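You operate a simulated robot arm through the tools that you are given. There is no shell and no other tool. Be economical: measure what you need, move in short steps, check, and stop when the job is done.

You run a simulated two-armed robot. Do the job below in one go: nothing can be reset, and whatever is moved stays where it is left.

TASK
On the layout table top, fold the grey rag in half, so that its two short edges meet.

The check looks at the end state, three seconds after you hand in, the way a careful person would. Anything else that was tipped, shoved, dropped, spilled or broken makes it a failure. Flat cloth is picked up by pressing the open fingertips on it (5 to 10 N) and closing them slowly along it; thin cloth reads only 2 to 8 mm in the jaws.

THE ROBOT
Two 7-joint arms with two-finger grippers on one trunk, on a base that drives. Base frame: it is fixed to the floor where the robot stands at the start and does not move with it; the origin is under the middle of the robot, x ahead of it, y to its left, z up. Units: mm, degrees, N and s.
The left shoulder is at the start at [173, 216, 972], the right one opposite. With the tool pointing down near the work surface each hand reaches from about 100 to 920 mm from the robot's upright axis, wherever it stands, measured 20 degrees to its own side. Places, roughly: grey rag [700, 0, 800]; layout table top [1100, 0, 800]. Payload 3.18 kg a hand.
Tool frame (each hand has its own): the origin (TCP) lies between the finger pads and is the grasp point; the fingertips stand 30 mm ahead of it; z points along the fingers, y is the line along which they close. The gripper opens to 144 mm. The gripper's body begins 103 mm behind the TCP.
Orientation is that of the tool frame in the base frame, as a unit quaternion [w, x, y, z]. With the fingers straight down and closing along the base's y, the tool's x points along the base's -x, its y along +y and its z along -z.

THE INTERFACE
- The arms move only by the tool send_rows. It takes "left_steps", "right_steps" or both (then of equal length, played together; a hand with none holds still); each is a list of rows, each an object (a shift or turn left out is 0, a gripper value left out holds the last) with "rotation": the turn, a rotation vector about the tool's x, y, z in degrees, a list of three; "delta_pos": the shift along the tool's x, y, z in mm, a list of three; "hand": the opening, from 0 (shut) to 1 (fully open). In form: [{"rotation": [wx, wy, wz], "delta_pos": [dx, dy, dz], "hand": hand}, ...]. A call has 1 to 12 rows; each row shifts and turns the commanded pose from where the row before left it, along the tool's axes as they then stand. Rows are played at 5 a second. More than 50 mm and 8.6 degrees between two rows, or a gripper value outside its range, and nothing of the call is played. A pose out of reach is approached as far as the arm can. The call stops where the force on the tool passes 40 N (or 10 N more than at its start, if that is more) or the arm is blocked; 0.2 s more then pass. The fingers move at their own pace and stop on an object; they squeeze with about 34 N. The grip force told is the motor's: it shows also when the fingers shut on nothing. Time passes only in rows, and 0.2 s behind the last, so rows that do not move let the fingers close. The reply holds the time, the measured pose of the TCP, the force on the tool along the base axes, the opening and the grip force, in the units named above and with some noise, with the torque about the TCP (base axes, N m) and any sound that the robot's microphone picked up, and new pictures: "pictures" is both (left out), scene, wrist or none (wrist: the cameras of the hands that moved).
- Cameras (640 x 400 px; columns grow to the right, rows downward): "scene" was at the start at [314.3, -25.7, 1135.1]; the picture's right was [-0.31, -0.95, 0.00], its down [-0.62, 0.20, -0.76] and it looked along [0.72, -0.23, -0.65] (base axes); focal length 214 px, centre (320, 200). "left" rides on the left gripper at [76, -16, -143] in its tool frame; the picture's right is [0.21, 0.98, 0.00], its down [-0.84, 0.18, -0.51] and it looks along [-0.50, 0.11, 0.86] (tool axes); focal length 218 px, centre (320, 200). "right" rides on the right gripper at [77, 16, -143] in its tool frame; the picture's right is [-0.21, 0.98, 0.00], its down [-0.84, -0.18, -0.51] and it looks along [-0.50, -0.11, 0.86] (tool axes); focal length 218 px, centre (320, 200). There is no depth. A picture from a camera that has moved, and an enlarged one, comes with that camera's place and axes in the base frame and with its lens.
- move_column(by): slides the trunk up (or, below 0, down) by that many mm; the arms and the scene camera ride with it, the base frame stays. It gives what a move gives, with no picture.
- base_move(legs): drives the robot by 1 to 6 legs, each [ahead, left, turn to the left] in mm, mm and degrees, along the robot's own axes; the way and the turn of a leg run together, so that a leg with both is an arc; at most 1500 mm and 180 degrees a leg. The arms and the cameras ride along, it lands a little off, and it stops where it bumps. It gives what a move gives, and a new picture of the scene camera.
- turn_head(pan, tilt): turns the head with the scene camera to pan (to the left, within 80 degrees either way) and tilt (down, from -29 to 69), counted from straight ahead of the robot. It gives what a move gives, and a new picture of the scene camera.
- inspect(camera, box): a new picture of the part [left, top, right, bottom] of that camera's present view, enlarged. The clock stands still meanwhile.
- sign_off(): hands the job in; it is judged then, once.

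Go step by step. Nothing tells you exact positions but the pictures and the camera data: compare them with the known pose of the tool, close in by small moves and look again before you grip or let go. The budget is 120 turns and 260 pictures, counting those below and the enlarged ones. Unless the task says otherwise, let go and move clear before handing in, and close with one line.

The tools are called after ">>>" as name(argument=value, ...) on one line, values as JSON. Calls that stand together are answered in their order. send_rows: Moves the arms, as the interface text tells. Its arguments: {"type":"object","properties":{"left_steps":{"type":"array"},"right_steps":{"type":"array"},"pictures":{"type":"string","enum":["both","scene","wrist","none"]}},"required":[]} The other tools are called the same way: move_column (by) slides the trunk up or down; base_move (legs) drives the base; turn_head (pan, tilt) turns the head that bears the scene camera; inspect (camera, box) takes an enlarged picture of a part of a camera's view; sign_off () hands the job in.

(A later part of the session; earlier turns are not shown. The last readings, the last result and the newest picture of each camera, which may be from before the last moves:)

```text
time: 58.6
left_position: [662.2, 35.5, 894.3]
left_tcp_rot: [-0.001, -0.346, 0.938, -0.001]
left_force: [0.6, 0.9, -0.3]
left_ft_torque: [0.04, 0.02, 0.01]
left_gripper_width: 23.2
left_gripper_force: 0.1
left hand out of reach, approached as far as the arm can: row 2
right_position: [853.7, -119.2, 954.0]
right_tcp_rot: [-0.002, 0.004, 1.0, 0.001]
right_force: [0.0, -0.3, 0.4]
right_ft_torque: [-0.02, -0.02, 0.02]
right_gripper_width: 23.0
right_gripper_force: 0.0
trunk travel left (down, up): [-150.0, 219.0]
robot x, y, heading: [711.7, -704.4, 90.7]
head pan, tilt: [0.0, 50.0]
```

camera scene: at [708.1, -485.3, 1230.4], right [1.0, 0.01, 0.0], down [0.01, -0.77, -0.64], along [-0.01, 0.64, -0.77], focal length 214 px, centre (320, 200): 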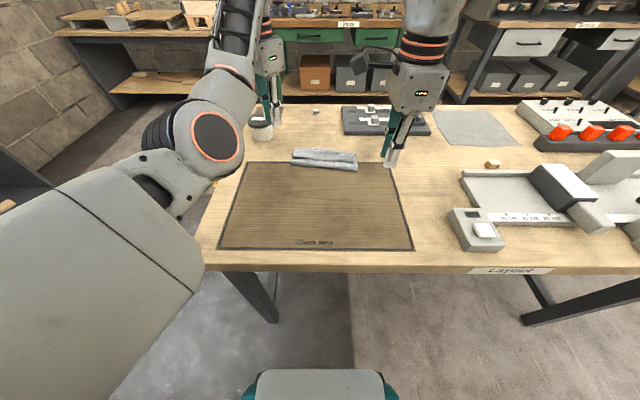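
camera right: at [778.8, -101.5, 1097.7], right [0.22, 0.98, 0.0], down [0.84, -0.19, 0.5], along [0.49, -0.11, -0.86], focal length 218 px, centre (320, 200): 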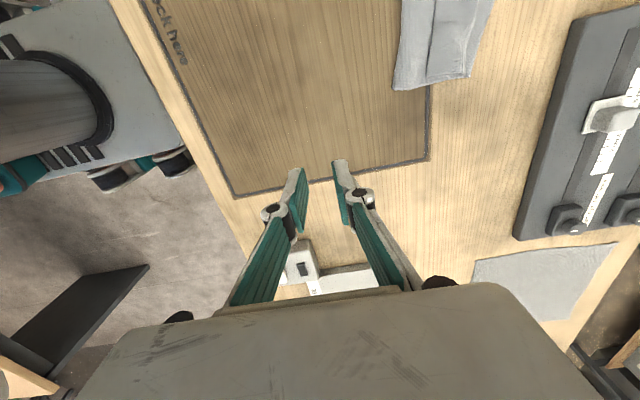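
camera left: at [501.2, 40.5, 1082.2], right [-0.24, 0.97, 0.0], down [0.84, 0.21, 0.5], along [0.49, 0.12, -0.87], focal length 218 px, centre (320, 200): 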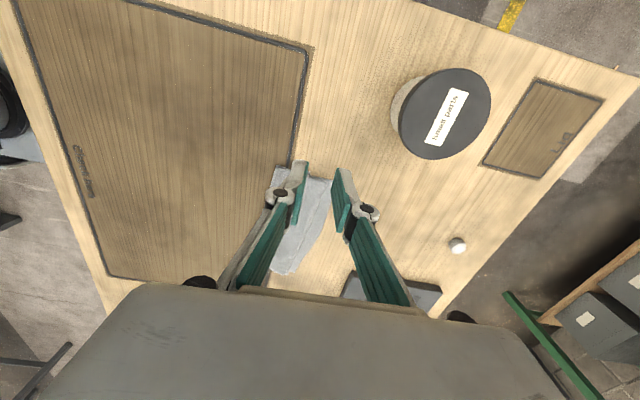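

>>> send_rows(left_steps=[{"rotation": [0, 0, -8], "delta_pos": [0, 0, -5]}, {"rotation": [0, 0, -8], "delta_pos": [0, 0, -5]}, {"rotation": [0, 0, -8]}, {"rotation": [0, 0, -8]}, {"rotation": [0, 0, -8]}, {"rotation": [0, 0, -8]}], pictures="none")

>>> send_rows(left_steps=[{"delta_pos": [20, 0, 0]}, {"delta_pos": [20, 0, 0]}, {"delta_pos": [20, 0, 0]}], pictures="scene")

```text
time: 60.0
left_position: [661.5, 37.3, 905.3]
left_tcp_rot: [-0.001, -0.7, 0.715, 0.0]
left_force: [0.2, 0.2, -0.1]
left_ft_torque: [0.0, 0.01, 0.0]
left_gripper_width: 23.0
left_gripper_force: 0.1
right_position: [854.7, -118.2, 952.0]
right_tcp_rot: [-0.002, 0.003, 1.0, 0.0]
right_force: [-0.7, -0.3, -0.3]
right_ft_torque: [-0.01, 0.0, -0.01]
right_gripper_width: 22.8
right_gripper_force: 0.0
trunk travel left (down, up): [-150.0, 219.0]
robot x, y, heading: [712.7, -706.2, 90.5]
head pan, tilt: [0.0, 50.0]
```

```text
time: 60.8
left_position: [669.1, 34.0, 900.3]
left_tcp_rot: [0.001, -0.702, 0.712, -0.005]
left_force: [-0.7, 0.6, -0.3]
left_ft_torque: [0.01, 0.01, -0.02]
left_gripper_width: 22.9
left_gripper_force: 0.1
left hand out of reach, approached as far as the arm can: row 1, 2, 3
right_position: [854.1, -117.3, 952.7]
right_tcp_rot: [-0.002, 0.004, 1.0, 0.001]
right_force: [0.5, 0.4, 0.0]
right_ft_torque: [0.01, 0.02, 0.0]
right_gripper_width: 23.2
right_gripper_force: 0.0
trunk travel left (down, up): [-150.0, 219.0]
robot x, y, heading: [713.1, -708.8, 90.3]
head pan, tilt: [0.0, 50.0]
camera scene: at [708.1, -485.3, 1230.4], right [1.0, 0.01, 0.0], down [0.01, -0.77, -0.64], along [-0.01, 0.64, -0.77], focal length 214 px, centre (320, 200)
```

scene: 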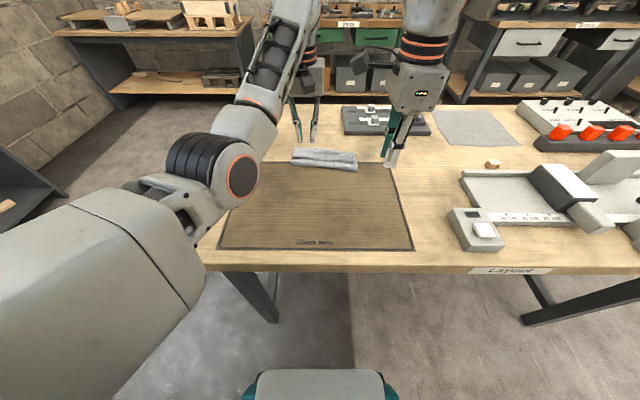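

>>> send_rows(left_steps=[{"delta_pos": [0, 15, -20]}, {"delta_pos": [0, 20, -20]}, {"delta_pos": [0, 30, 0]}, {"delta_pos": [0, 30, 0]}, {"delta_pos": [10, 20, 0]}, {"delta_pos": [20, 10, 0]}, {"delta_pos": [20, 0, 0]}], pictures="scene")

```text
time: 62.4
left_position: [528.6, 61.1, 942.8]
left_tcp_rot: [0.01, 0.709, -0.705, -0.016]
left_force: [0.4, -0.9, -0.8]
left_ft_torque: [0.0, -0.03, -0.01]
left_gripper_width: 23.0
left_gripper_force: 0.1
left hand out of reach, approached as far as the arm can: row 1, 2, 3, 4, 5, 6, 7
right_position: [855.1, -118.4, 953.7]
right_tcp_rot: [-0.002, 0.004, 1.0, 0.0]
right_force: [0.0, -0.3, 0.4]
right_ft_torque: [0.01, -0.04, -0.02]
right_gripper_width: 23.1
right_gripper_force: 0.1
trunk travel left (down, up): [-150.0, 219.0]
robot x, y, heading: [711.6, -704.9, 90.5]
head pan, tilt: [0.0, 50.0]
camera scene: at [708.1, -485.3, 1230.4], right [1.0, 0.01, 0.0], down [0.01, -0.77, -0.64], along [-0.01, 0.64, -0.77], focal length 214 px, centre (320, 200)
```

scene: 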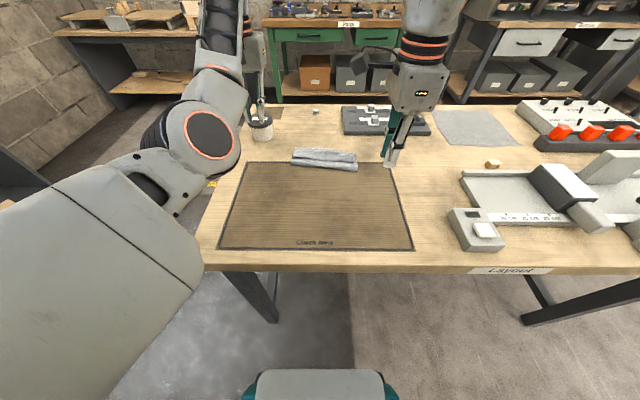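

The left elbow has dropped into a bad posture. I raise the trunk so the arm can work downward and fold back.

>>> move_column(by=200)

>>> send_rows(left_steps=[{"delta_pos": [10, 0, 40]}, {"delta_pos": [20, 0, 40]}, {"delta_pos": [30, 0, 30]}, {"delta_pos": [40, 0, 20]}, {"delta_pos": [40, 0, 0]}, {"delta_pos": [40, 0, 0]}], pictures="scene")

```text
time: 64.6
left_position: [554.1, 29.0, 1275.4]
left_tcp_rot: [0.065, -0.695, 0.712, 0.069]
left_force: [-0.8, 0.8, 0.4]
left_ft_torque: [-0.03, -0.01, -0.02]
left_gripper_width: 22.9
left_gripper_force: 0.1
right_position: [852.9, -119.9, 1153.1]
right_tcp_rot: [-0.002, 0.003, 1.0, 0.0]
right_force: [0.0, 0.1, -0.6]
right_ft_torque: [-0.01, -0.02, -0.02]
right_gripper_width: 23.2
right_gripper_force: 0.1
trunk travel left (down, up): [-350.0, 19.0]
robot x, y, heading: [711.8, -708.4, 90.1]
head pan, tilt: [0.0, 50.0]
```

```text
time: 65.3
left_position: [424.7, 21.4, 1189.0]
left_tcp_rot: [-0.1, 0.765, -0.634, -0.043]
left_force: [-1.1, 0.8, -0.7]
left_ft_torque: [0.01, -0.03, 0.01]
left_gripper_width: 22.9
left_gripper_force: 0.0
left hand out of reach, approached as far as the arm can: row 3
right_position: [851.3, -118.8, 1151.7]
right_tcp_rot: [0.0, 0.002, 1.0, 0.0]
right_force: [-0.1, 0.6, 0.4]
right_ft_torque: [0.01, 0.0, 0.02]
right_gripper_width: 23.1
right_gripper_force: 0.0
trunk travel left (down, up): [-350.0, 19.0]
robot x, y, heading: [710.5, -708.4, 90.6]
head pan, tilt: [0.0, 50.0]
stopped in row 3 (left hand): the arm was blocked; the commanded pose is now the measured one
camera scene: at [707.3, -587.9, 1439.3], right [1.0, 0.01, 0.0], down [0.01, -0.77, -0.64], along [-0.01, 0.64, -0.77], focal length 214 px, centre (320, 200)
```

scene: 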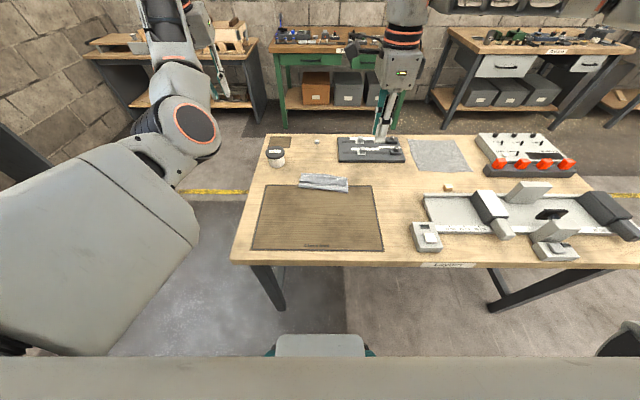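

>>> send_rows(left_steps=[{"delta_pos": [0, 0, 30]}, {"delta_pos": [0, 0, 30]}, {"delta_pos": [0, 0, 30]}], pictures="none")

>>> send_rows(left_steps=[{"delta_pos": [30, 0, 0]}, {"delta_pos": [30, 0, 0]}, {"delta_pos": [30, 0, 0]}], pictures="scene")

```text
time: 66.3
left_position: [381.5, 42.6, 1121.6]
left_tcp_rot: [-0.111, 0.786, -0.605, -0.054]
left_force: [0.5, -0.4, -0.4]
left_ft_torque: [0.03, -0.02, 0.01]
left_gripper_width: 23.0
left_gripper_force: 0.2
right_position: [852.6, -119.0, 1152.1]
right_tcp_rot: [-0.002, 0.003, 1.0, 0.0]
right_force: [-0.9, -0.6, -0.4]
right_ft_torque: [0.02, -0.01, 0.0]
right_gripper_width: 23.2
right_gripper_force: 0.0
trunk travel left (down, up): [-350.0, 19.0]
robot x, y, heading: [714.1, -704.6, 90.5]
head pan, tilt: [0.0, 50.0]
stopped in row 3 (left hand): the arm was blocked; the commanded pose is now the measured one
```

```text
time: 66.9
left_position: [255.1, -21.3, 1124.3]
left_tcp_rot: [-0.086, 0.838, -0.53, -0.098]
left_force: [0.2, 0.4, 0.0]
left_ft_torque: [-0.02, 0.0, -0.02]
left_gripper_width: 22.9
left_gripper_force: 0.1
right_position: [852.1, -119.0, 1153.1]
right_tcp_rot: [-0.002, 0.001, 1.0, 0.0]
right_force: [-0.8, -0.3, 0.2]
right_ft_torque: [0.0, -0.01, 0.0]
right_gripper_width: 23.2
right_gripper_force: 0.1
trunk travel left (down, up): [-350.0, 19.0]
robot x, y, heading: [712.5, -704.3, 90.5]
head pan, tilt: [0.0, 50.0]
stopped in row 2 (left hand): the arm was blocked; the commanded pose is now the measured one
camera scene: at [708.0, -588.5, 1439.3], right [1.0, 0.01, 0.0], down [0.01, -0.77, -0.64], along [-0.01, 0.64, -0.77], focal length 214 px, centre (320, 200)
```

scene: 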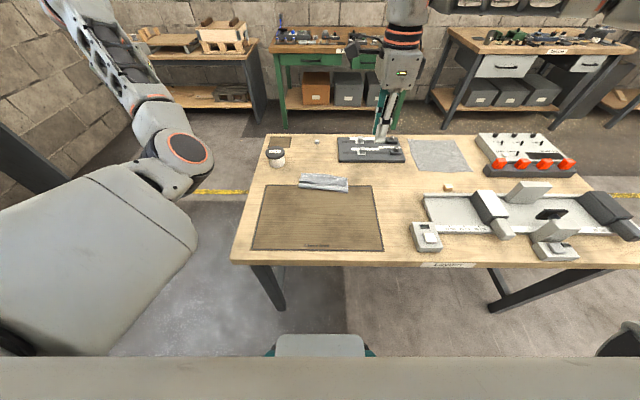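

>>> send_rows(left_steps=[{"delta_pos": [15, 0, 0]}, {"delta_pos": [15, 0, 0]}, {"delta_pos": [15, 0, 0]}, {"delta_pos": [15, 0, 0]}, {"delta_pos": [15, 0, 0]}, {"delta_pos": [15, 0, 0]}], pictures="none")

>>> send_rows(left_steps=[{"delta_pos": [20, 0, 0]}, {"delta_pos": [20, 0, 0]}, {"delta_pos": [20, 0, 0]}, {"delta_pos": [20, 0, 0]}, {"delta_pos": [20, 0, 0]}, {"delta_pos": [20, 0, 0]}], pictures="scene")

```text
time: 67.8
left_position: [178.2, -89.0, 1129.8]
left_tcp_rot: [-0.066, 0.871, -0.468, -0.133]
left_force: [-0.7, -1.1, 0.3]
left_ft_torque: [-0.03, 0.02, 0.01]
left_gripper_width: 22.9
left_gripper_force: 0.0
right_position: [851.4, -119.3, 1152.9]
right_tcp_rot: [-0.001, 0.002, 1.0, 0.0]
right_force: [-0.4, -0.4, -0.1]
right_ft_torque: [-0.01, 0.02, 0.0]
right_gripper_width: 22.9
right_gripper_force: 0.0
trunk travel left (down, up): [-350.0, 19.0]
robot x, y, heading: [713.1, -703.6, 90.4]
head pan, tilt: [0.0, 50.0]
stopped in row 4 (left hand): the arm was blocked; the commanded pose is now the measured one
```

```text
time: 68.6
left_position: [119.3, -172.6, 1135.8]
left_tcp_rot: [-0.041, 0.9, -0.401, -0.169]
left_force: [-0.3, 0.1, 0.5]
left_ft_torque: [0.03, 0.01, 0.02]
left_gripper_width: 22.9
left_gripper_force: 0.1
right_position: [853.7, -119.3, 1152.3]
right_tcp_rot: [-0.001, 0.002, 1.0, -0.001]
right_force: [-0.3, 0.3, 0.7]
right_ft_torque: [-0.02, -0.03, -0.02]
right_gripper_width: 23.1
right_gripper_force: 0.1
trunk travel left (down, up): [-350.0, 19.0]
robot x, y, heading: [708.7, -704.1, 90.6]
head pan, tilt: [0.0, 50.0]
stopped in row 4 (left hand): the arm was blocked; the commanded pose is now the measured one
camera scene: at [708.1, -588.9, 1439.3], right [1.0, 0.01, 0.0], down [0.01, -0.77, -0.64], along [-0.01, 0.64, -0.77], focal length 214 px, centre (320, 200)
```

scene: 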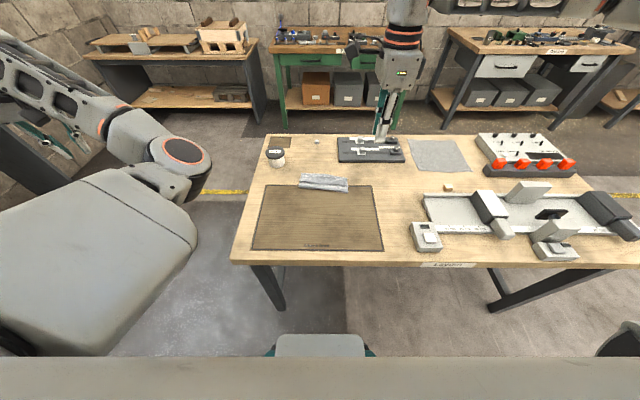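

The left arm swings harmlessly out to the robot's left in free space. I swing it a bit further to park it clear of the table.

>>> send_rows(left_steps=[{"delta_pos": [20, 0, 0]}, {"delta_pos": [20, 0, 0]}, {"delta_pos": [20, 0, 0]}], pictures="none")

>>> send_rows(left_steps=[{"delta_pos": [20, 0, 0]}, {"delta_pos": [20, 0, 0]}, {"delta_pos": [20, 0, 0]}], pictures="none")

>>> send_rows(left_steps=[{"delta_pos": [20, 0, 0]}, {"delta_pos": [20, 0, 0]}, {"delta_pos": [20, 0, 0]}], pictures="both")

```text
time: 69.4
left_position: [83.4, -258.9, 1139.4]
left_tcp_rot: [-0.019, 0.92, -0.334, -0.202]
left_force: [0.1, -0.3, -0.1]
left_ft_torque: [0.0, -0.02, -0.01]
left_gripper_width: 23.0
left_gripper_force: 0.1
right_position: [852.0, -119.4, 1152.3]
right_tcp_rot: [-0.001, 0.001, 1.0, 0.0]
right_force: [0.5, -0.7, 0.3]
right_ft_torque: [-0.02, -0.04, 0.02]
right_gripper_width: 23.1
right_gripper_force: 0.0
trunk travel left (down, up): [-350.0, 19.0]
robot x, y, heading: [715.3, -702.5, 90.8]
head pan, tilt: [0.0, 50.0]
stopped in row 3 (left hand): the arm was blocked; the commanded pose is now the measured one
```

```text
time: 70.3
left_position: [68.1, -342.4, 1138.3]
left_tcp_rot: [0.006, 0.935, -0.266, -0.234]
left_force: [0.3, -0.2, -0.9]
left_ft_torque: [-0.03, -0.02, 0.02]
left_gripper_width: 22.9
left_gripper_force: 0.2
right_position: [851.6, -119.3, 1151.6]
right_tcp_rot: [-0.001, 0.002, 1.0, 0.0]
right_force: [-0.8, 0.1, -0.3]
right_ft_torque: [0.01, -0.01, 0.0]
right_gripper_width: 23.1
right_gripper_force: 0.1
trunk travel left (down, up): [-350.0, 19.0]
robot x, y, heading: [708.5, -705.8, 90.8]
head pan, tilt: [0.0, 50.0]
stopped in row 3 (left hand): the arm was blocked; the commanded pose is now the measured one
```

```text
time: 71.2
left_position: [62.8, -419.4, 1136.8]
left_tcp_rot: [0.03, 0.943, -0.197, -0.265]
left_force: [1.2, -0.8, 0.1]
left_ft_torque: [-0.03, -0.02, 0.0]
left_gripper_width: 22.9
left_gripper_force: 0.2
right_position: [851.2, -118.7, 1152.0]
right_tcp_rot: [0.0, 0.002, 1.0, 0.001]
right_force: [-1.2, -0.3, 0.7]
right_ft_torque: [0.0, 0.0, 0.01]
right_gripper_width: 23.0
right_gripper_force: 0.0
trunk travel left (down, up): [-350.0, 19.0]
robot x, y, heading: [712.3, -708.2, 90.6]
head pan, tilt: [0.0, 50.0]
stopped in row 3 (left hand): the arm was blocked; the commanded pose is now the measured one
camera scene: at [707.9, -588.4, 1439.3], right [1.0, 0.01, 0.0], down [0.01, -0.77, -0.64], along [-0.01, 0.64, -0.77], focal length 214 px, centre (320, 200)
camera left: at [202.9, -440.2, 1219.9], right [-0.19, -0.98, 0.05], down [-0.46, 0.14, 0.88], along [-0.87, 0.14, -0.48], focal length 218 px, centre (320, 200)
```

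scene: 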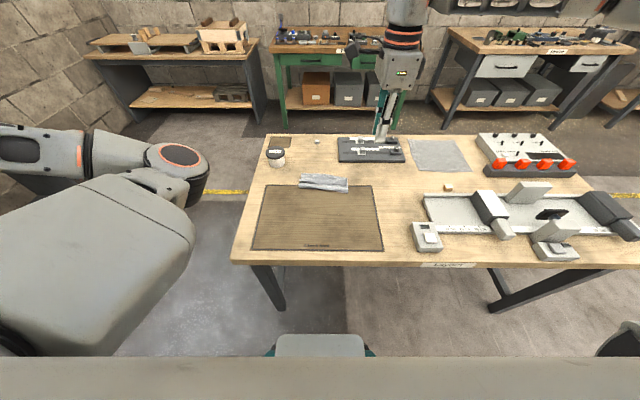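
left: 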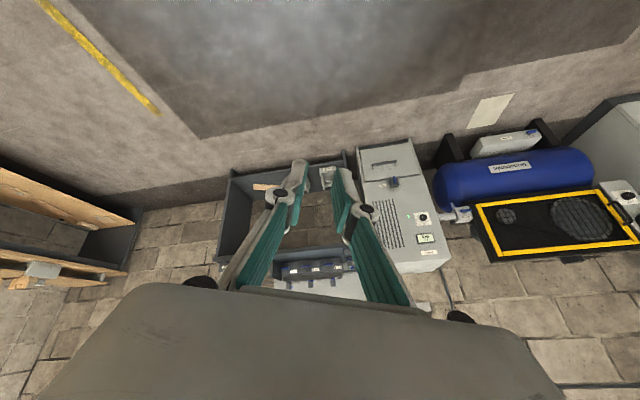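

The left arm is parked clear of everything, and the right arm will finish the job. I drive 70 mm closer and lower the trunk partway so the right hand has ample reach.

>>> base_move(legs=[[70, 0, 0]])

>>> move_column(by=-150)

>>> turn_head(pan=0, tilt=50)

>>> inspect(camera="scene", box=[276, 130, 372, 190])

```text
time: 72.2
left_position: [63.8, -348.5, 1136.2]
left_tcp_rot: [0.03, 0.943, -0.198, -0.264]
left_force: [0.8, 0.0, 0.0]
left_ft_torque: [-0.03, 0.02, 0.0]
left_gripper_width: 22.9
left_gripper_force: 0.0
right_position: [850.7, -48.7, 1152.3]
right_tcp_rot: [-0.001, 0.002, 1.0, -0.001]
right_force: [-0.1, -0.6, 0.2]
right_ft_torque: [-0.07, 0.0, -0.01]
right_gripper_width: 23.4
right_gripper_force: 0.0
trunk travel left (down, up): [-350.0, 19.0]
robot x, y, heading: [711.6, -635.2, 90.9]
head pan, tilt: [0.0, 50.0]
camera scene: at [707.2, -517.5, 1439.1], right [1.0, 0.01, 0.0], down [0.01, -0.77, -0.64], along [-0.01, 0.64, -0.77], focal length 214 px, centre (320, 200)
```

scene: 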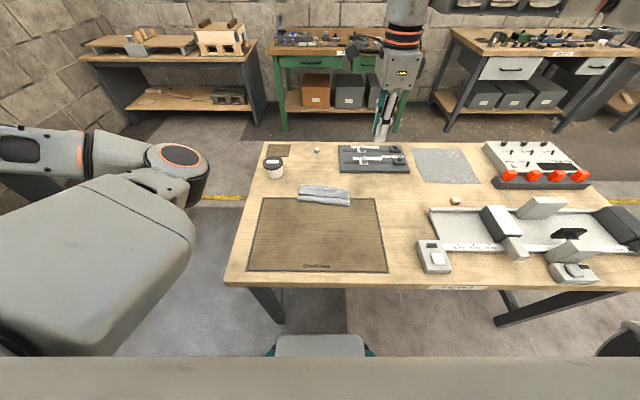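

```text
time: 73.9
left_position: [63.6, -350.7, 988.8]
left_tcp_rot: [0.028, 0.944, -0.199, -0.263]
left_force: [-1.4, -0.8, -0.6]
left_ft_torque: [-0.02, -0.01, -0.04]
left_gripper_width: 23.0
left_gripper_force: 0.0
right_position: [849.9, -49.5, 1004.1]
right_tcp_rot: [-0.001, 0.002, 1.0, 0.001]
right_force: [0.0, 0.0, 0.3]
right_ft_torque: [-0.01, 0.0, 0.0]
right_gripper_width: 23.1
right_gripper_force: 0.1
trunk travel left (down, up): [-200.0, 169.0]
robot x, y, heading: [713.0, -638.5, 90.8]
head pan, tilt: [0.0, 50.0]
```

```text
time: 74.5
left_position: [62.8, -349.7, 987.0]
left_tcp_rot: [0.03, 0.944, -0.197, -0.264]
left_force: [-0.4, -0.7, -0.2]
left_ft_torque: [0.05, 0.0, -0.02]
left_gripper_width: 22.9
left_gripper_force: 0.1
right_position: [850.9, -49.9, 1002.8]
right_tcp_rot: [-0.002, 0.001, 1.0, 0.0]
right_force: [-0.6, 0.2, -1.4]
right_ft_torque: [0.0, 0.04, 0.02]
right_gripper_width: 23.0
right_gripper_force: 0.1
trunk travel left (down, up): [-200.0, 169.0]
robot x, y, heading: [711.2, -635.6, 91.0]
head pan, tilt: [0.0, 50.0]
camera scene: at [706.6, -463.6, 1285.5], right [1.0, 0.01, 0.0], down [0.01, -0.77, -0.64], along [-0.01, 0.64, -0.77], focal length 214 px, centre (320, 200)
```

scene: 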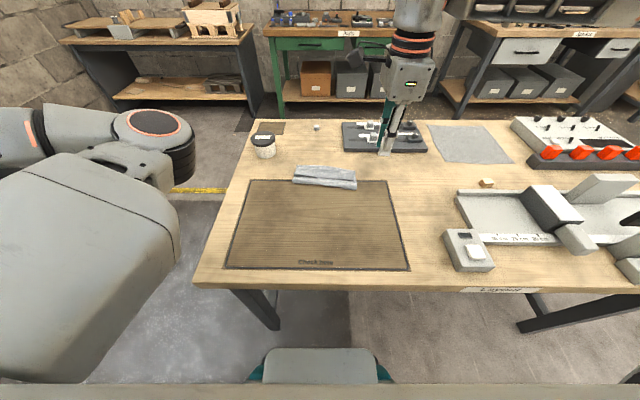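

```text
6.67 times, centred on (324, 160) of scene
camera zoom: at [706.6, -463.6, 1285.5], right [1.0, 0.01, 0.0], down [0.01, -0.77, -0.64], along [-0.01, 0.64, -0.77], focal length 1430 px, centre (293, 467)
```

zoom: 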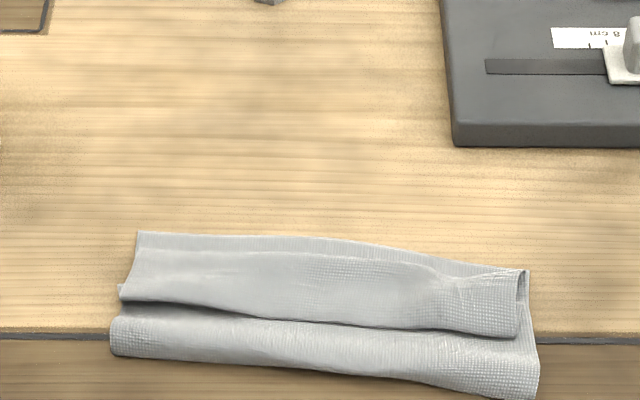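

The flap's free edge runs from about (616,39) through (715,22) to (800,13). I bring the right hand over its middle.

>>> send_rows(right_steps=[{"delta_pos": [27.2, 16.4, 28], "hand": 0.2}, {"delta_pos": [27.2, 16.4, 28]}, {"delta_pos": [27.2, 16.4, 28]}, {"delta_pos": [27.2, 16.4, 28]}, {"delta_pos": [27.2, 16.4, 28]}, {}], pictures="wrist")

>>> inspect(camera="right", box=[220, 80, 412, 200])

>>> inspect(camera="scene", box=[276, 130, 372, 190])

```text
time: 75.9
left_position: [63.5, -350.3, 986.7]
left_tcp_rot: [0.029, 0.943, -0.197, -0.265]
left_force: [0.4, -0.4, 0.4]
left_ft_torque: [0.03, 0.01, 0.01]
left_gripper_width: 23.1
left_gripper_force: 0.0
right_position: [716.9, 33.9, 863.7]
right_tcp_rot: [-0.001, 0.003, 1.0, 0.001]
right_force: [0.2, -0.4, -0.5]
right_ft_torque: [0.01, -0.01, -0.01]
right_gripper_width: 28.6
right_gripper_force: 0.0
trunk travel left (down, up): [-200.0, 169.0]
robot x, y, heading: [713.5, -637.6, 91.0]
head pan, tilt: [0.0, 50.0]
camera right: at [640.2, 49.3, 1008.0], right [0.21, 0.98, 0.0], down [0.84, -0.18, 0.5], along [0.49, -0.11, -0.86], focal length 218 px, centre (320, 200)
```

right: 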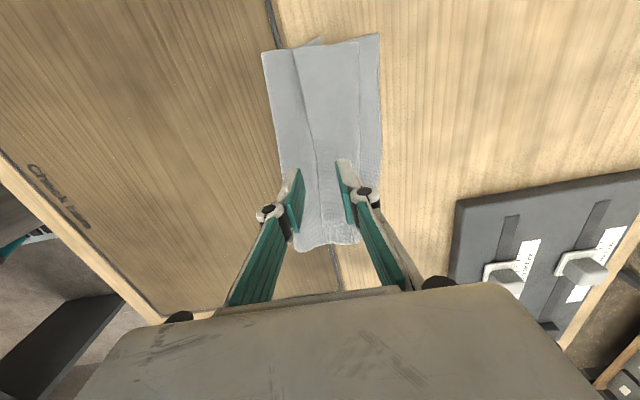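

```text
3.33 times, centred on (316, 140) of right
camera zoom: at [640.2, 49.3, 1008.0], right [0.21, 0.98, 0.0], down [0.84, -0.18, 0.5], along [0.49, -0.11, -0.86], focal length 728 px, centre (333, 400)
```

zoom: 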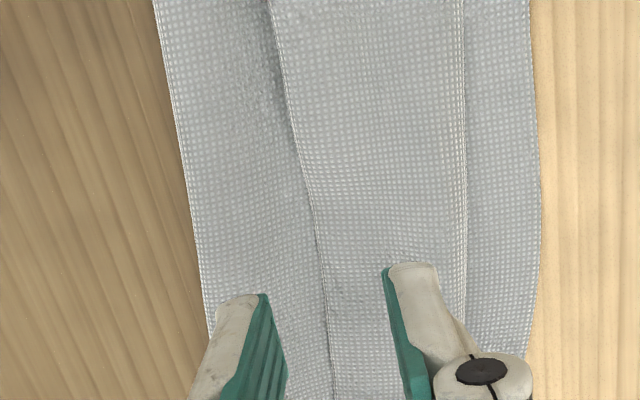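

```text
6.67 times, centred on (324, 160) of scene
camera zoom: at [707.2, -464.2, 1285.7], right [1.0, 0.01, 0.0], down [0.01, -0.77, -0.64], along [-0.01, 0.64, -0.77], focal length 1430 px, centre (293, 467)
```

zoom: 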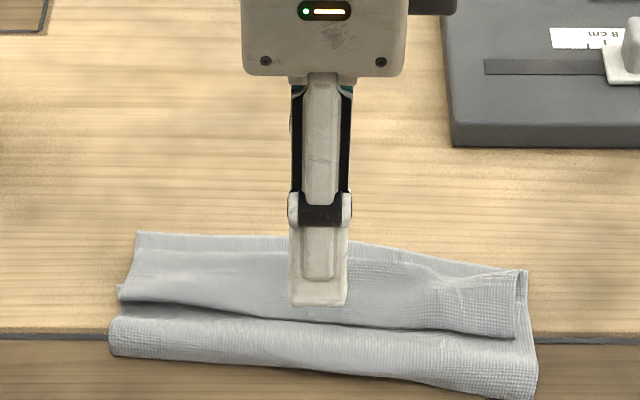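

The view is good: flap edge at y≈24, crest about 24 mm short of the lower edge. I tilt the hand a few degrees so the outer finger is lower, then descend around the flap's free edge.

>>> send_rows(right_steps=[{"rotation": [-6, 0, 0], "hand": 0.17}, {"delta_pos": [0, -5, 0]}, {"delta_pos": [0, 0, 12]}, {"delta_pos": [0, 0, 10]}, {}], pictures="none")

>>> inspect(camera="right", box=[220, 80, 412, 200])

```text
time: 77.1
left_position: [63.5, -350.6, 987.0]
left_tcp_rot: [0.03, 0.944, -0.197, -0.264]
left_force: [0.1, -0.6, -0.7]
left_ft_torque: [0.02, -0.02, -0.01]
left_gripper_width: 22.9
left_gripper_force: 0.1
right_position: [714.8, 30.6, 840.7]
right_tcp_rot: [-0.001, 0.002, 0.999, 0.053]
right_force: [0.6, -0.7, 0.1]
right_ft_torque: [0.01, 0.02, 0.01]
right_gripper_width: 24.5
right_gripper_force: 0.1
trunk travel left (down, up): [-200.0, 169.0]
robot x, y, heading: [709.0, -635.2, 90.6]
head pan, tilt: [0.0, 50.0]
```

```text
3.33 times, centred on (316, 140) of right
camera zoom: at [638.7, 31.7, 985.7], right [0.21, 0.97, 0.1], down [0.84, -0.23, 0.48], along [0.49, -0.02, -0.87], focal length 728 px, centre (333, 400)
```

zoom: 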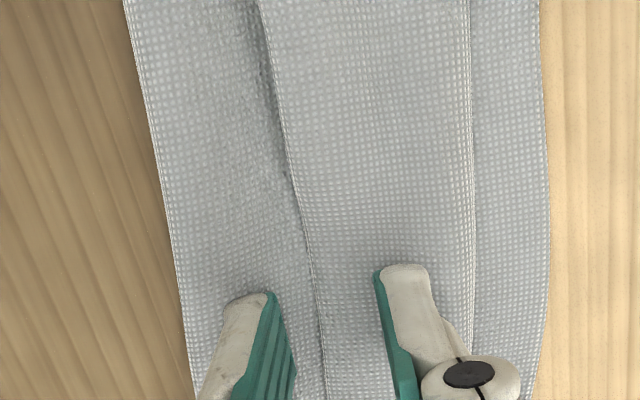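

>>> send_rows(right_steps=[{"delta_pos": [0, 0, 3]}, {"delta_pos": [0, 0, 2]}, {}], pictures="none")

>>> send_rows(right_steps=[{"delta_pos": [0, 0, 1.5]}, {}], pictures="none")

>>> send_rows(right_steps=[{"delta_pos": [0, 0, 1]}, {}], pictures="none")

```text
time: 77.9
left_position: [63.1, -348.7, 987.0]
left_tcp_rot: [0.03, 0.943, -0.197, -0.265]
left_force: [0.3, -0.2, 0.2]
left_ft_torque: [0.02, -0.01, 0.01]
left_gripper_width: 23.1
left_gripper_force: 0.2
right_position: [714.2, 30.7, 835.0]
right_tcp_rot: [-0.001, 0.003, 0.999, 0.053]
right_force: [0.8, 0.3, 0.6]
right_ft_torque: [-0.01, 0.01, 0.04]
right_gripper_width: 24.6
right_gripper_force: 0.1
trunk travel left (down, up): [-200.0, 169.0]
robot x, y, heading: [711.6, -635.4, 90.6]
head pan, tilt: [0.0, 50.0]
```

```text
time: 78.5
left_position: [63.7, -349.2, 986.7]
left_tcp_rot: [0.03, 0.943, -0.198, -0.265]
left_force: [0.0, 0.6, 0.1]
left_ft_torque: [0.01, 0.0, -0.02]
left_gripper_width: 23.1
left_gripper_force: 0.2
right_position: [714.0, 31.6, 833.3]
right_tcp_rot: [-0.002, 0.003, 0.999, 0.052]
right_force: [-0.4, -0.8, 0.2]
right_ft_torque: [0.01, 0.01, 0.01]
right_gripper_width: 24.4
right_gripper_force: 0.1
trunk travel left (down, up): [-200.0, 169.0]
robot x, y, heading: [714.5, -638.4, 90.6]
head pan, tilt: [0.0, 50.0]
```

```text
time: 79.1
left_position: [64.0, -350.2, 987.1]
left_tcp_rot: [0.029, 0.943, -0.197, -0.265]
left_force: [0.1, 1.2, 0.4]
left_ft_torque: [-0.03, -0.01, 0.01]
left_gripper_width: 22.8
left_gripper_force: 0.1
right_position: [713.9, 30.8, 833.1]
right_tcp_rot: [-0.001, 0.001, 0.999, 0.052]
right_force: [0.3, 0.3, 1.9]
right_ft_torque: [-0.06, -0.03, 0.02]
right_gripper_width: 24.5
right_gripper_force: 0.1
trunk travel left (down, up): [-200.0, 169.0]
robot x, y, heading: [710.8, -639.0, 90.8]
head pan, tilt: [0.0, 50.0]
```

The outer finger touches first, as wanted. I press a little more and begin closing.

>>> send_rows(right_steps=[{"delta_pos": [0, 0, 0.8]}, {"hand": 0.155}, {"delta_pos": [0, 0, 0.2], "hand": 0.14}, {"delta_pos": [0, 0, 0.2], "hand": 0.125}, {"delta_pos": [0, 0, 0.2], "hand": 0.11}], pictures="none")

>>> inspect(camera="right", box=[220, 80, 412, 200])

```text
time: 80.3
left_position: [63.7, -349.6, 986.9]
left_tcp_rot: [0.03, 0.943, -0.198, -0.265]
left_force: [0.7, -0.7, -0.2]
left_ft_torque: [-0.02, 0.0, 0.0]
left_gripper_width: 22.9
left_gripper_force: 0.1
right_position: [713.7, 34.0, 832.0]
right_tcp_rot: [-0.001, 0.002, 0.999, 0.053]
right_force: [-0.3, 1.1, 2.3]
right_ft_torque: [0.0, 0.01, 0.02]
right_gripper_width: 14.8
right_gripper_force: 0.0
trunk travel left (down, up): [-200.0, 169.0]
robot x, y, heading: [711.6, -637.6, 90.6]
head pan, tilt: [0.0, 50.0]
```

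```text
3.33 times, centred on (316, 140) of right
camera zoom: at [638.8, 32.9, 977.3], right [0.21, 0.97, 0.1], down [0.84, -0.23, 0.48], along [0.49, -0.02, -0.87], focal length 728 px, centre (333, 400)
```

zoom: 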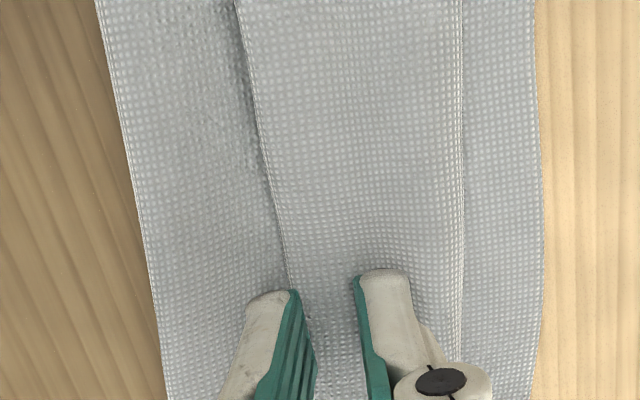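

>>> send_rows(right_steps=[{"delta_pos": [0, 0, 0.7], "hand": 0.1}, {"delta_pos": [0, 0, 0.3], "hand": 0.085}, {"delta_pos": [0, 0, 0.3], "hand": 0.07}, {"delta_pos": [0, 0, 0.3], "hand": 0.055}], pictures="none")

>>> inspect(camera="right", box=[220, 80, 412, 200])

```text
time: 81.3
left_position: [62.6, -351.4, 987.3]
left_tcp_rot: [0.029, 0.944, -0.197, -0.265]
left_force: [0.2, -0.5, -0.3]
left_ft_torque: [0.02, 0.03, -0.01]
left_gripper_width: 23.1
left_gripper_force: 0.0
right_position: [713.4, 31.3, 830.3]
right_tcp_rot: [-0.002, 0.002, 0.999, 0.053]
right_force: [0.1, 0.3, 6.0]
right_ft_torque: [0.01, 0.01, -0.02]
right_gripper_width: 7.4
right_gripper_force: 0.1
trunk travel left (down, up): [-200.0, 169.0]
robot x, y, heading: [711.1, -635.6, 90.7]
head pan, tilt: [0.0, 50.0]
```

```text
3.33 times, centred on (316, 140) of right
camera zoom: at [639.0, 32.7, 976.2], right [0.21, 0.97, 0.1], down [0.84, -0.24, 0.48], along [0.49, -0.02, -0.87], focal length 728 px, centre (333, 400)
```

zoom: 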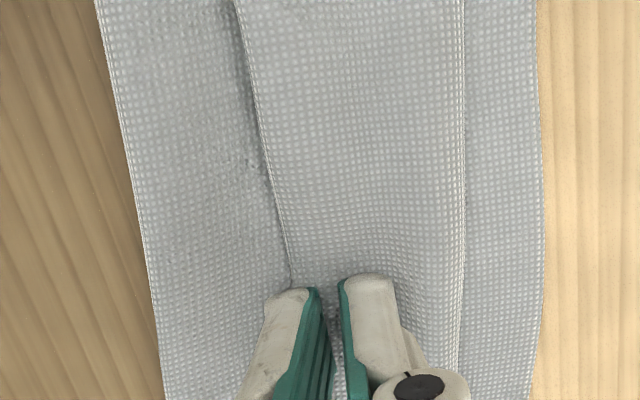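

>>> send_rows(right_steps=[{"delta_pos": [0, 0, 0.4], "hand": 0.04}, {"delta_pos": [0, 0, 0.3], "hand": 0.02}, {"hand": 0.0}, {}], pictures="none")

>>> inspect(camera="right", box=[220, 80, 412, 200])

```text
time: 82.3
left_position: [63.3, -350.3, 986.6]
left_tcp_rot: [0.03, 0.943, -0.197, -0.265]
left_force: [0.7, -0.7, -0.6]
left_ft_torque: [0.0, -0.04, -0.01]
left_gripper_width: 22.7
left_gripper_force: 0.0
right_position: [714.8, 31.5, 829.2]
right_tcp_rot: [-0.002, 0.002, 0.999, 0.053]
right_force: [-0.4, 1.5, 6.4]
right_ft_torque: [-0.02, -0.03, -0.02]
right_gripper_width: 0.3
right_gripper_force: 31.0
trunk travel left (down, up): [-200.0, 169.0]
robot x, y, heading: [713.7, -633.1, 90.6]
head pan, tilt: [0.0, 50.0]
```

```text
3.33 times, centred on (316, 140) of right
camera zoom: at [638.9, 32.5, 975.2], right [0.21, 0.97, 0.1], down [0.84, -0.23, 0.48], along [0.49, -0.02, -0.87], focal length 728 px, centre (333, 400)
```

zoom: 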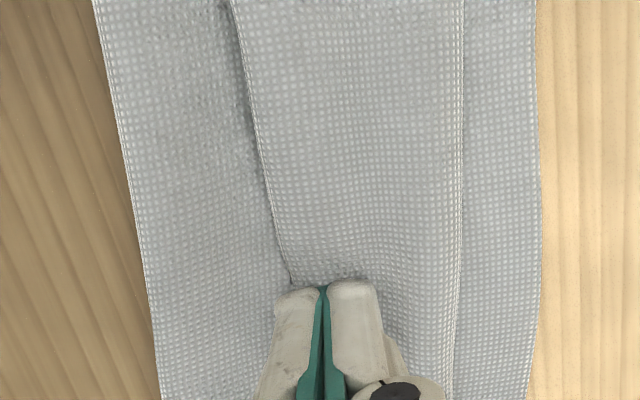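

The closing slid over the flap without catching it. I'll pinch the flap with both fingers on it, outer finger right at its free edge and a smaller opening, pressing harder.

>>> send_rows(right_steps=[{"delta_pos": [0, 0, -10]}, {"rotation": [6, 0, 0], "hand": 0.14}, {"delta_pos": [0, 10, 0]}, {"delta_pos": [0, 0, 4]}, {"delta_pos": [0, 0, 3]}, {}], pictures="none")

>>> inspect(camera="right", box=[220, 80, 412, 200])

```text
time: 83.7
left_position: [64.0, -350.3, 986.3]
left_tcp_rot: [0.03, 0.943, -0.197, -0.265]
left_force: [-0.2, 0.7, 0.3]
left_ft_torque: [0.04, -0.03, -0.04]
left_gripper_width: 23.1
left_gripper_force: 0.0
right_position: [714.8, 41.4, 832.5]
right_tcp_rot: [-0.002, 0.002, 1.0, 0.0]
right_force: [-0.1, 0.1, 3.6]
right_ft_torque: [0.07, 0.01, -0.02]
right_gripper_width: 20.1
right_gripper_force: 0.0
trunk travel left (down, up): [-200.0, 169.0]
robot x, y, heading: [713.2, -633.4, 90.9]
head pan, tilt: [0.0, 50.0]
```

```text
3.33 times, centred on (316, 140) of right
camera zoom: at [639.1, 56.9, 977.1], right [0.21, 0.98, 0.0], down [0.84, -0.18, 0.51], along [0.49, -0.11, -0.86], focal length 728 px, centre (333, 400)
```

zoom: 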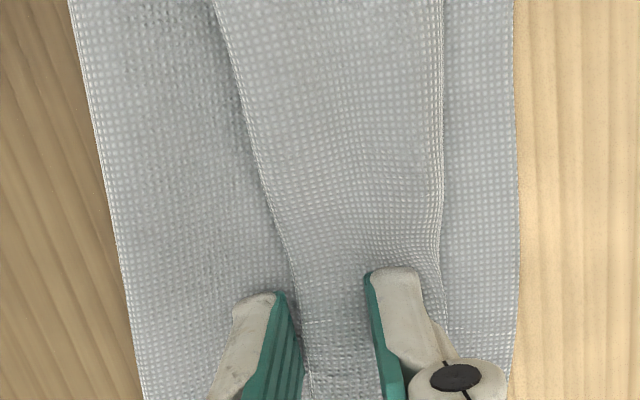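

>>> send_rows(right_steps=[{"delta_pos": [0, 0, -5]}, {"delta_pos": [0, 9, 0]}, {"delta_pos": [0, 0, 4]}, {"delta_pos": [0, 0, 2]}, {"delta_pos": [0, 0, 1]}, {}], pictures="none")

>>> inspect(camera="right", box=[220, 80, 412, 200])

```text
time: 85.1
left_position: [63.8, -350.8, 987.6]
left_tcp_rot: [0.03, 0.943, -0.197, -0.265]
left_force: [-0.2, 0.0, 0.7]
left_ft_torque: [0.03, 0.0, -0.03]
left_gripper_width: 23.0
left_gripper_force: 0.0
right_position: [714.6, 49.5, 832.6]
right_tcp_rot: [-0.002, 0.002, 1.0, 0.002]
right_force: [0.5, 0.9, 9.8]
right_ft_torque: [0.14, 0.03, 0.01]
right_gripper_width: 19.5
right_gripper_force: 0.1
trunk travel left (down, up): [-200.0, 169.0]
robot x, y, heading: [713.7, -634.7, 90.8]
head pan, tilt: [0.0, 50.0]
```

```text
3.33 times, centred on (316, 140) of right
camera zoom: at [639.3, 65.9, 976.5], right [0.21, 0.98, 0.0], down [0.84, -0.18, 0.5], along [0.49, -0.1, -0.86], focal length 728 px, centre (333, 400)
```

zoom: 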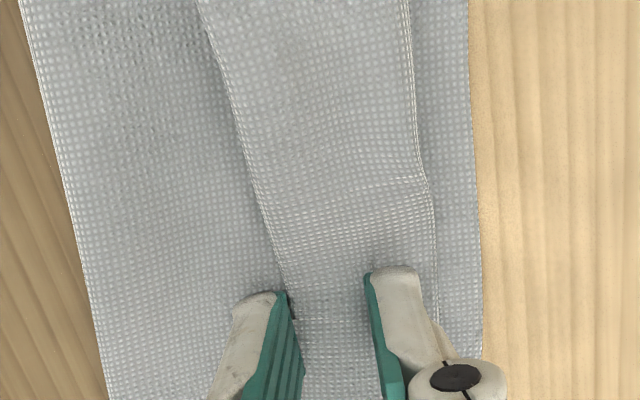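

The outer finger is catching the flap's edge and pushing it toward +y. I use that: keep light pressure and sweep the flap over in small steps.

>>> send_rows(right_steps=[{"delta_pos": [0, 5, -0.3]}, {"delta_pos": [0, 5, 0]}, {"delta_pos": [0, 5, 0]}, {"delta_pos": [0, 5, 0]}, {}], pictures="none")

>>> inspect(camera="right", box=[220, 40, 444, 180])

>>> inspect(camera="scene", box=[276, 130, 372, 190])

```text
time: 86.3
left_position: [63.4, -351.1, 986.4]
left_tcp_rot: [0.03, 0.943, -0.197, -0.265]
left_force: [0.6, 0.2, -0.2]
left_ft_torque: [0.02, -0.03, -0.02]
left_gripper_width: 22.9
left_gripper_force: 0.1
right_position: [715.1, 68.5, 831.5]
right_tcp_rot: [-0.002, 0.001, 1.0, 0.001]
right_force: [0.0, -3.1, 10.1]
right_ft_torque: [-0.13, -0.04, -0.01]
right_gripper_width: 21.1
right_gripper_force: 0.1
trunk travel left (down, up): [-200.0, 169.0]
robot x, y, heading: [710.0, -633.0, 90.8]
head pan, tilt: [0.0, 50.0]
```

```text
2.86 times, centred on (332, 110) of right
camera zoom: at [639.0, 85.4, 975.8], right [0.21, 0.98, 0.0], down [0.84, -0.18, 0.51], along [0.49, -0.11, -0.86], focal length 624 px, centre (286, 457)
```

zoom: 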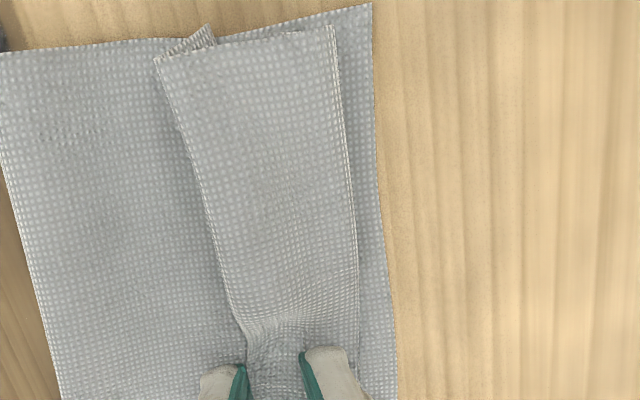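

```text
6.67 times, centred on (324, 160) of scene
camera zoom: at [706.6, -464.7, 1285.7], right [1.0, 0.01, 0.0], down [0.01, -0.77, -0.64], along [-0.01, 0.64, -0.77], focal length 1430 px, centre (293, 467)
```

zoom: 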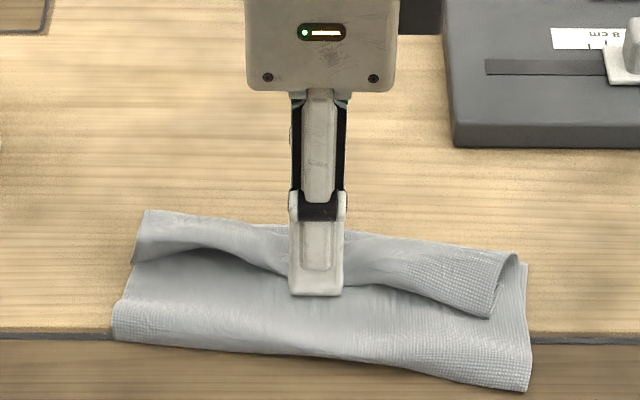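

The sweep works: the flap's edge is pushed against the outer finger and bunching between the jaws. I close now to catch the edge itself.

>>> send_rows(right_steps=[{"hand": 0.12}, {"delta_pos": [0, 0, 0.1], "hand": 0.105}, {"delta_pos": [0, 0, 0.2], "hand": 0.09}, {"delta_pos": [0, 0, 0.2], "hand": 0.075}, {"delta_pos": [0, 0, 0.2], "hand": 0.06}, {"delta_pos": [0, 0, 0.2], "hand": 0.045}, {"delta_pos": [0, 0, 0.2], "hand": 0.03}, {"hand": 0.015}, {"hand": 0}, {}, {}], pictures="none")

>>> inspect(camera="right", box=[220, 40, 444, 180])

```text
time: 88.7
left_position: [63.3, -351.4, 986.9]
left_tcp_rot: [0.03, 0.943, -0.198, -0.265]
left_force: [-0.6, 0.8, -0.1]
left_ft_torque: [-0.01, -0.02, -0.03]
left_gripper_width: 23.0
left_gripper_force: 0.0
right_position: [715.6, 69.9, 830.0]
right_tcp_rot: [-0.002, 0.002, 1.0, 0.001]
right_force: [0.0, -1.2, 9.3]
right_ft_torque: [-0.02, -0.04, 0.03]
right_gripper_width: 0.3
right_gripper_force: 32.5
trunk travel left (down, up): [-200.0, 169.0]
robot x, y, heading: [712.6, -637.6, 90.9]
head pan, tilt: [0.0, 50.0]
```

```text
2.86 times, centred on (332, 110) of right
camera zoom: at [639.3, 85.5, 974.6], right [0.21, 0.98, 0.0], down [0.84, -0.18, 0.5], along [0.49, -0.11, -0.86], focal length 624 px, centre (286, 457)
```

zoom: 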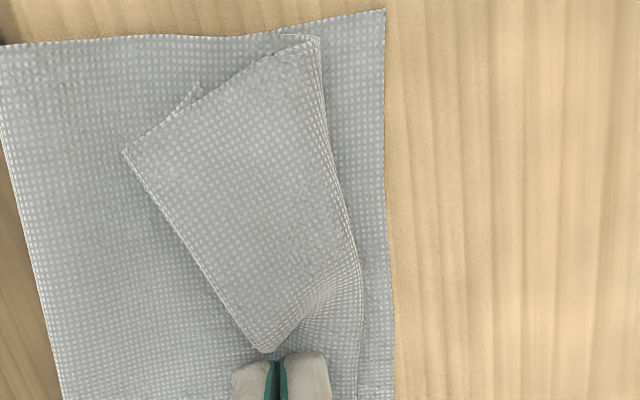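

>>> send_rows(right_steps=[{"delta_pos": [0, -8, -6]}, {"delta_pos": [0, -12, -10]}, {"delta_pos": [0, -20, -10]}, {}], pictures="wrist")

>>> inspect(camera="scene", box=[276, 130, 372, 190])

```text
time: 89.7
left_position: [62.5, -349.7, 987.5]
left_tcp_rot: [0.03, 0.943, -0.198, -0.265]
left_force: [0.2, -0.4, -1.1]
left_ft_torque: [-0.02, 0.02, 0.0]
left_gripper_width: 23.2
left_gripper_force: 0.1
right_position: [714.8, 29.8, 855.7]
right_tcp_rot: [-0.002, 0.002, 1.0, 0.001]
right_force: [-0.4, -0.2, -0.1]
right_ft_torque: [0.02, 0.01, 0.03]
right_gripper_width: 0.2
right_gripper_force: 32.5
trunk travel left (down, up): [-200.0, 169.0]
robot x, y, heading: [711.7, -638.5, 90.7]
head pan, tilt: [0.0, 50.0]
camera right: at [639.1, 45.6, 1000.0], right [0.21, 0.98, 0.0], down [0.84, -0.18, 0.51], along [0.49, -0.11, -0.86], focal length 218 px, centre (320, 200)
```

right: 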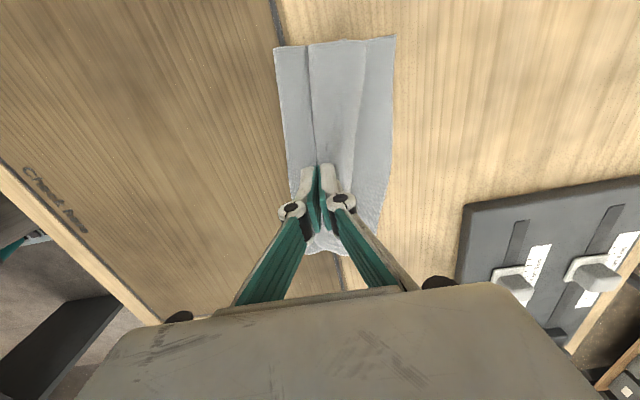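

```text
6.67 times, centred on (324, 160) of scene
camera zoom: at [706.5, -463.3, 1285.4], right [1.0, 0.01, 0.0], down [0.01, -0.77, -0.64], along [-0.01, 0.64, -0.77], focal length 1430 px, centre (293, 467)
```

zoom: 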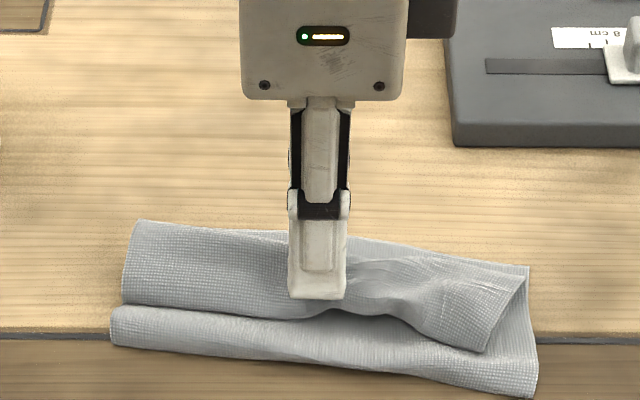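

Withdrawing pulled the flap back. I'll push with both fingertips spread wide instead: turn the hand back so it opens along x and sweep the whole flap edge at two points.

>>> send_rows(right_steps=[{"delta_pos": [0, -30, -15]}, {"rotation": [0, 0, -8.2], "hand": 0.8}, {"rotation": [0, 0, -8.2]}, {"rotation": [0, 0, -8.2]}, {"rotation": [0, 0, -8.2]}, {"rotation": [0, 0, -8.2]}, {"rotation": [0, 0, -8.2]}, {"rotation": [0, 0, -8.2]}, {"rotation": [0, 0, -8.2]}, {"rotation": [0, 0, -8.2]}, {"rotation": [0, 0, -8.2]}, {"rotation": [0, 0, -8]}], pictures="wrist")

>>> inspect(camera="scene", box=[276, 130, 372, 190])

```text
time: 92.3
left_position: [64.6, -350.2, 986.5]
left_tcp_rot: [0.029, 0.943, -0.198, -0.265]
left_force: [0.4, -0.2, -0.4]
left_ft_torque: [-0.01, 0.04, -0.01]
left_gripper_width: 22.9
left_gripper_force: 0.2
right_position: [713.2, -0.7, 870.9]
right_tcp_rot: [0.001, 0.708, -0.707, -0.002]
right_force: [0.2, 0.3, 0.1]
right_ft_torque: [0.01, -0.01, 0.0]
right_gripper_width: 115.3
right_gripper_force: 0.0
trunk travel left (down, up): [-200.0, 169.0]
robot x, y, heading: [707.5, -638.7, 90.7]
head pan, tilt: [0.0, 50.0]
camera right: at [699.3, -77.0, 1014.8], right [-0.98, 0.21, 0.0], down [0.18, 0.84, 0.51], along [0.1, 0.5, -0.86], focal length 218 px, centre (320, 200)
```

right: 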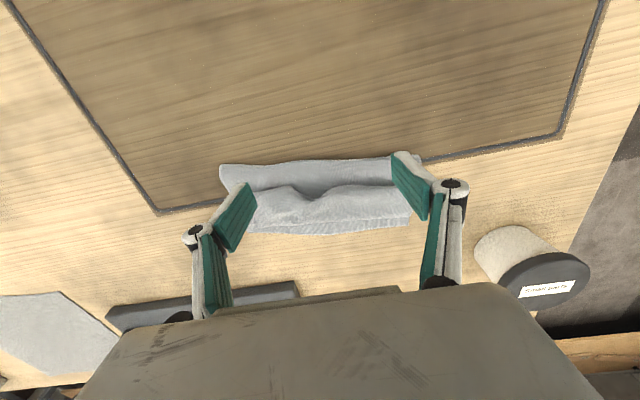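

```text
6.67 times, centred on (324, 160) of scene
camera zoom: at [706.7, -463.7, 1285.5], right [1.0, 0.01, 0.0], down [0.01, -0.77, -0.64], along [-0.01, 0.64, -0.77], focal length 1430 px, centre (293, 467)
```

zoom: 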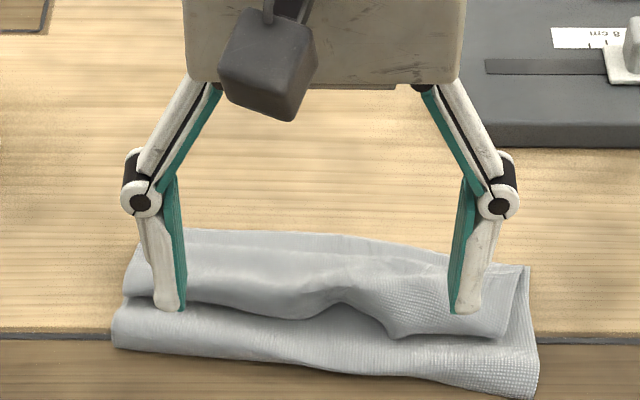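

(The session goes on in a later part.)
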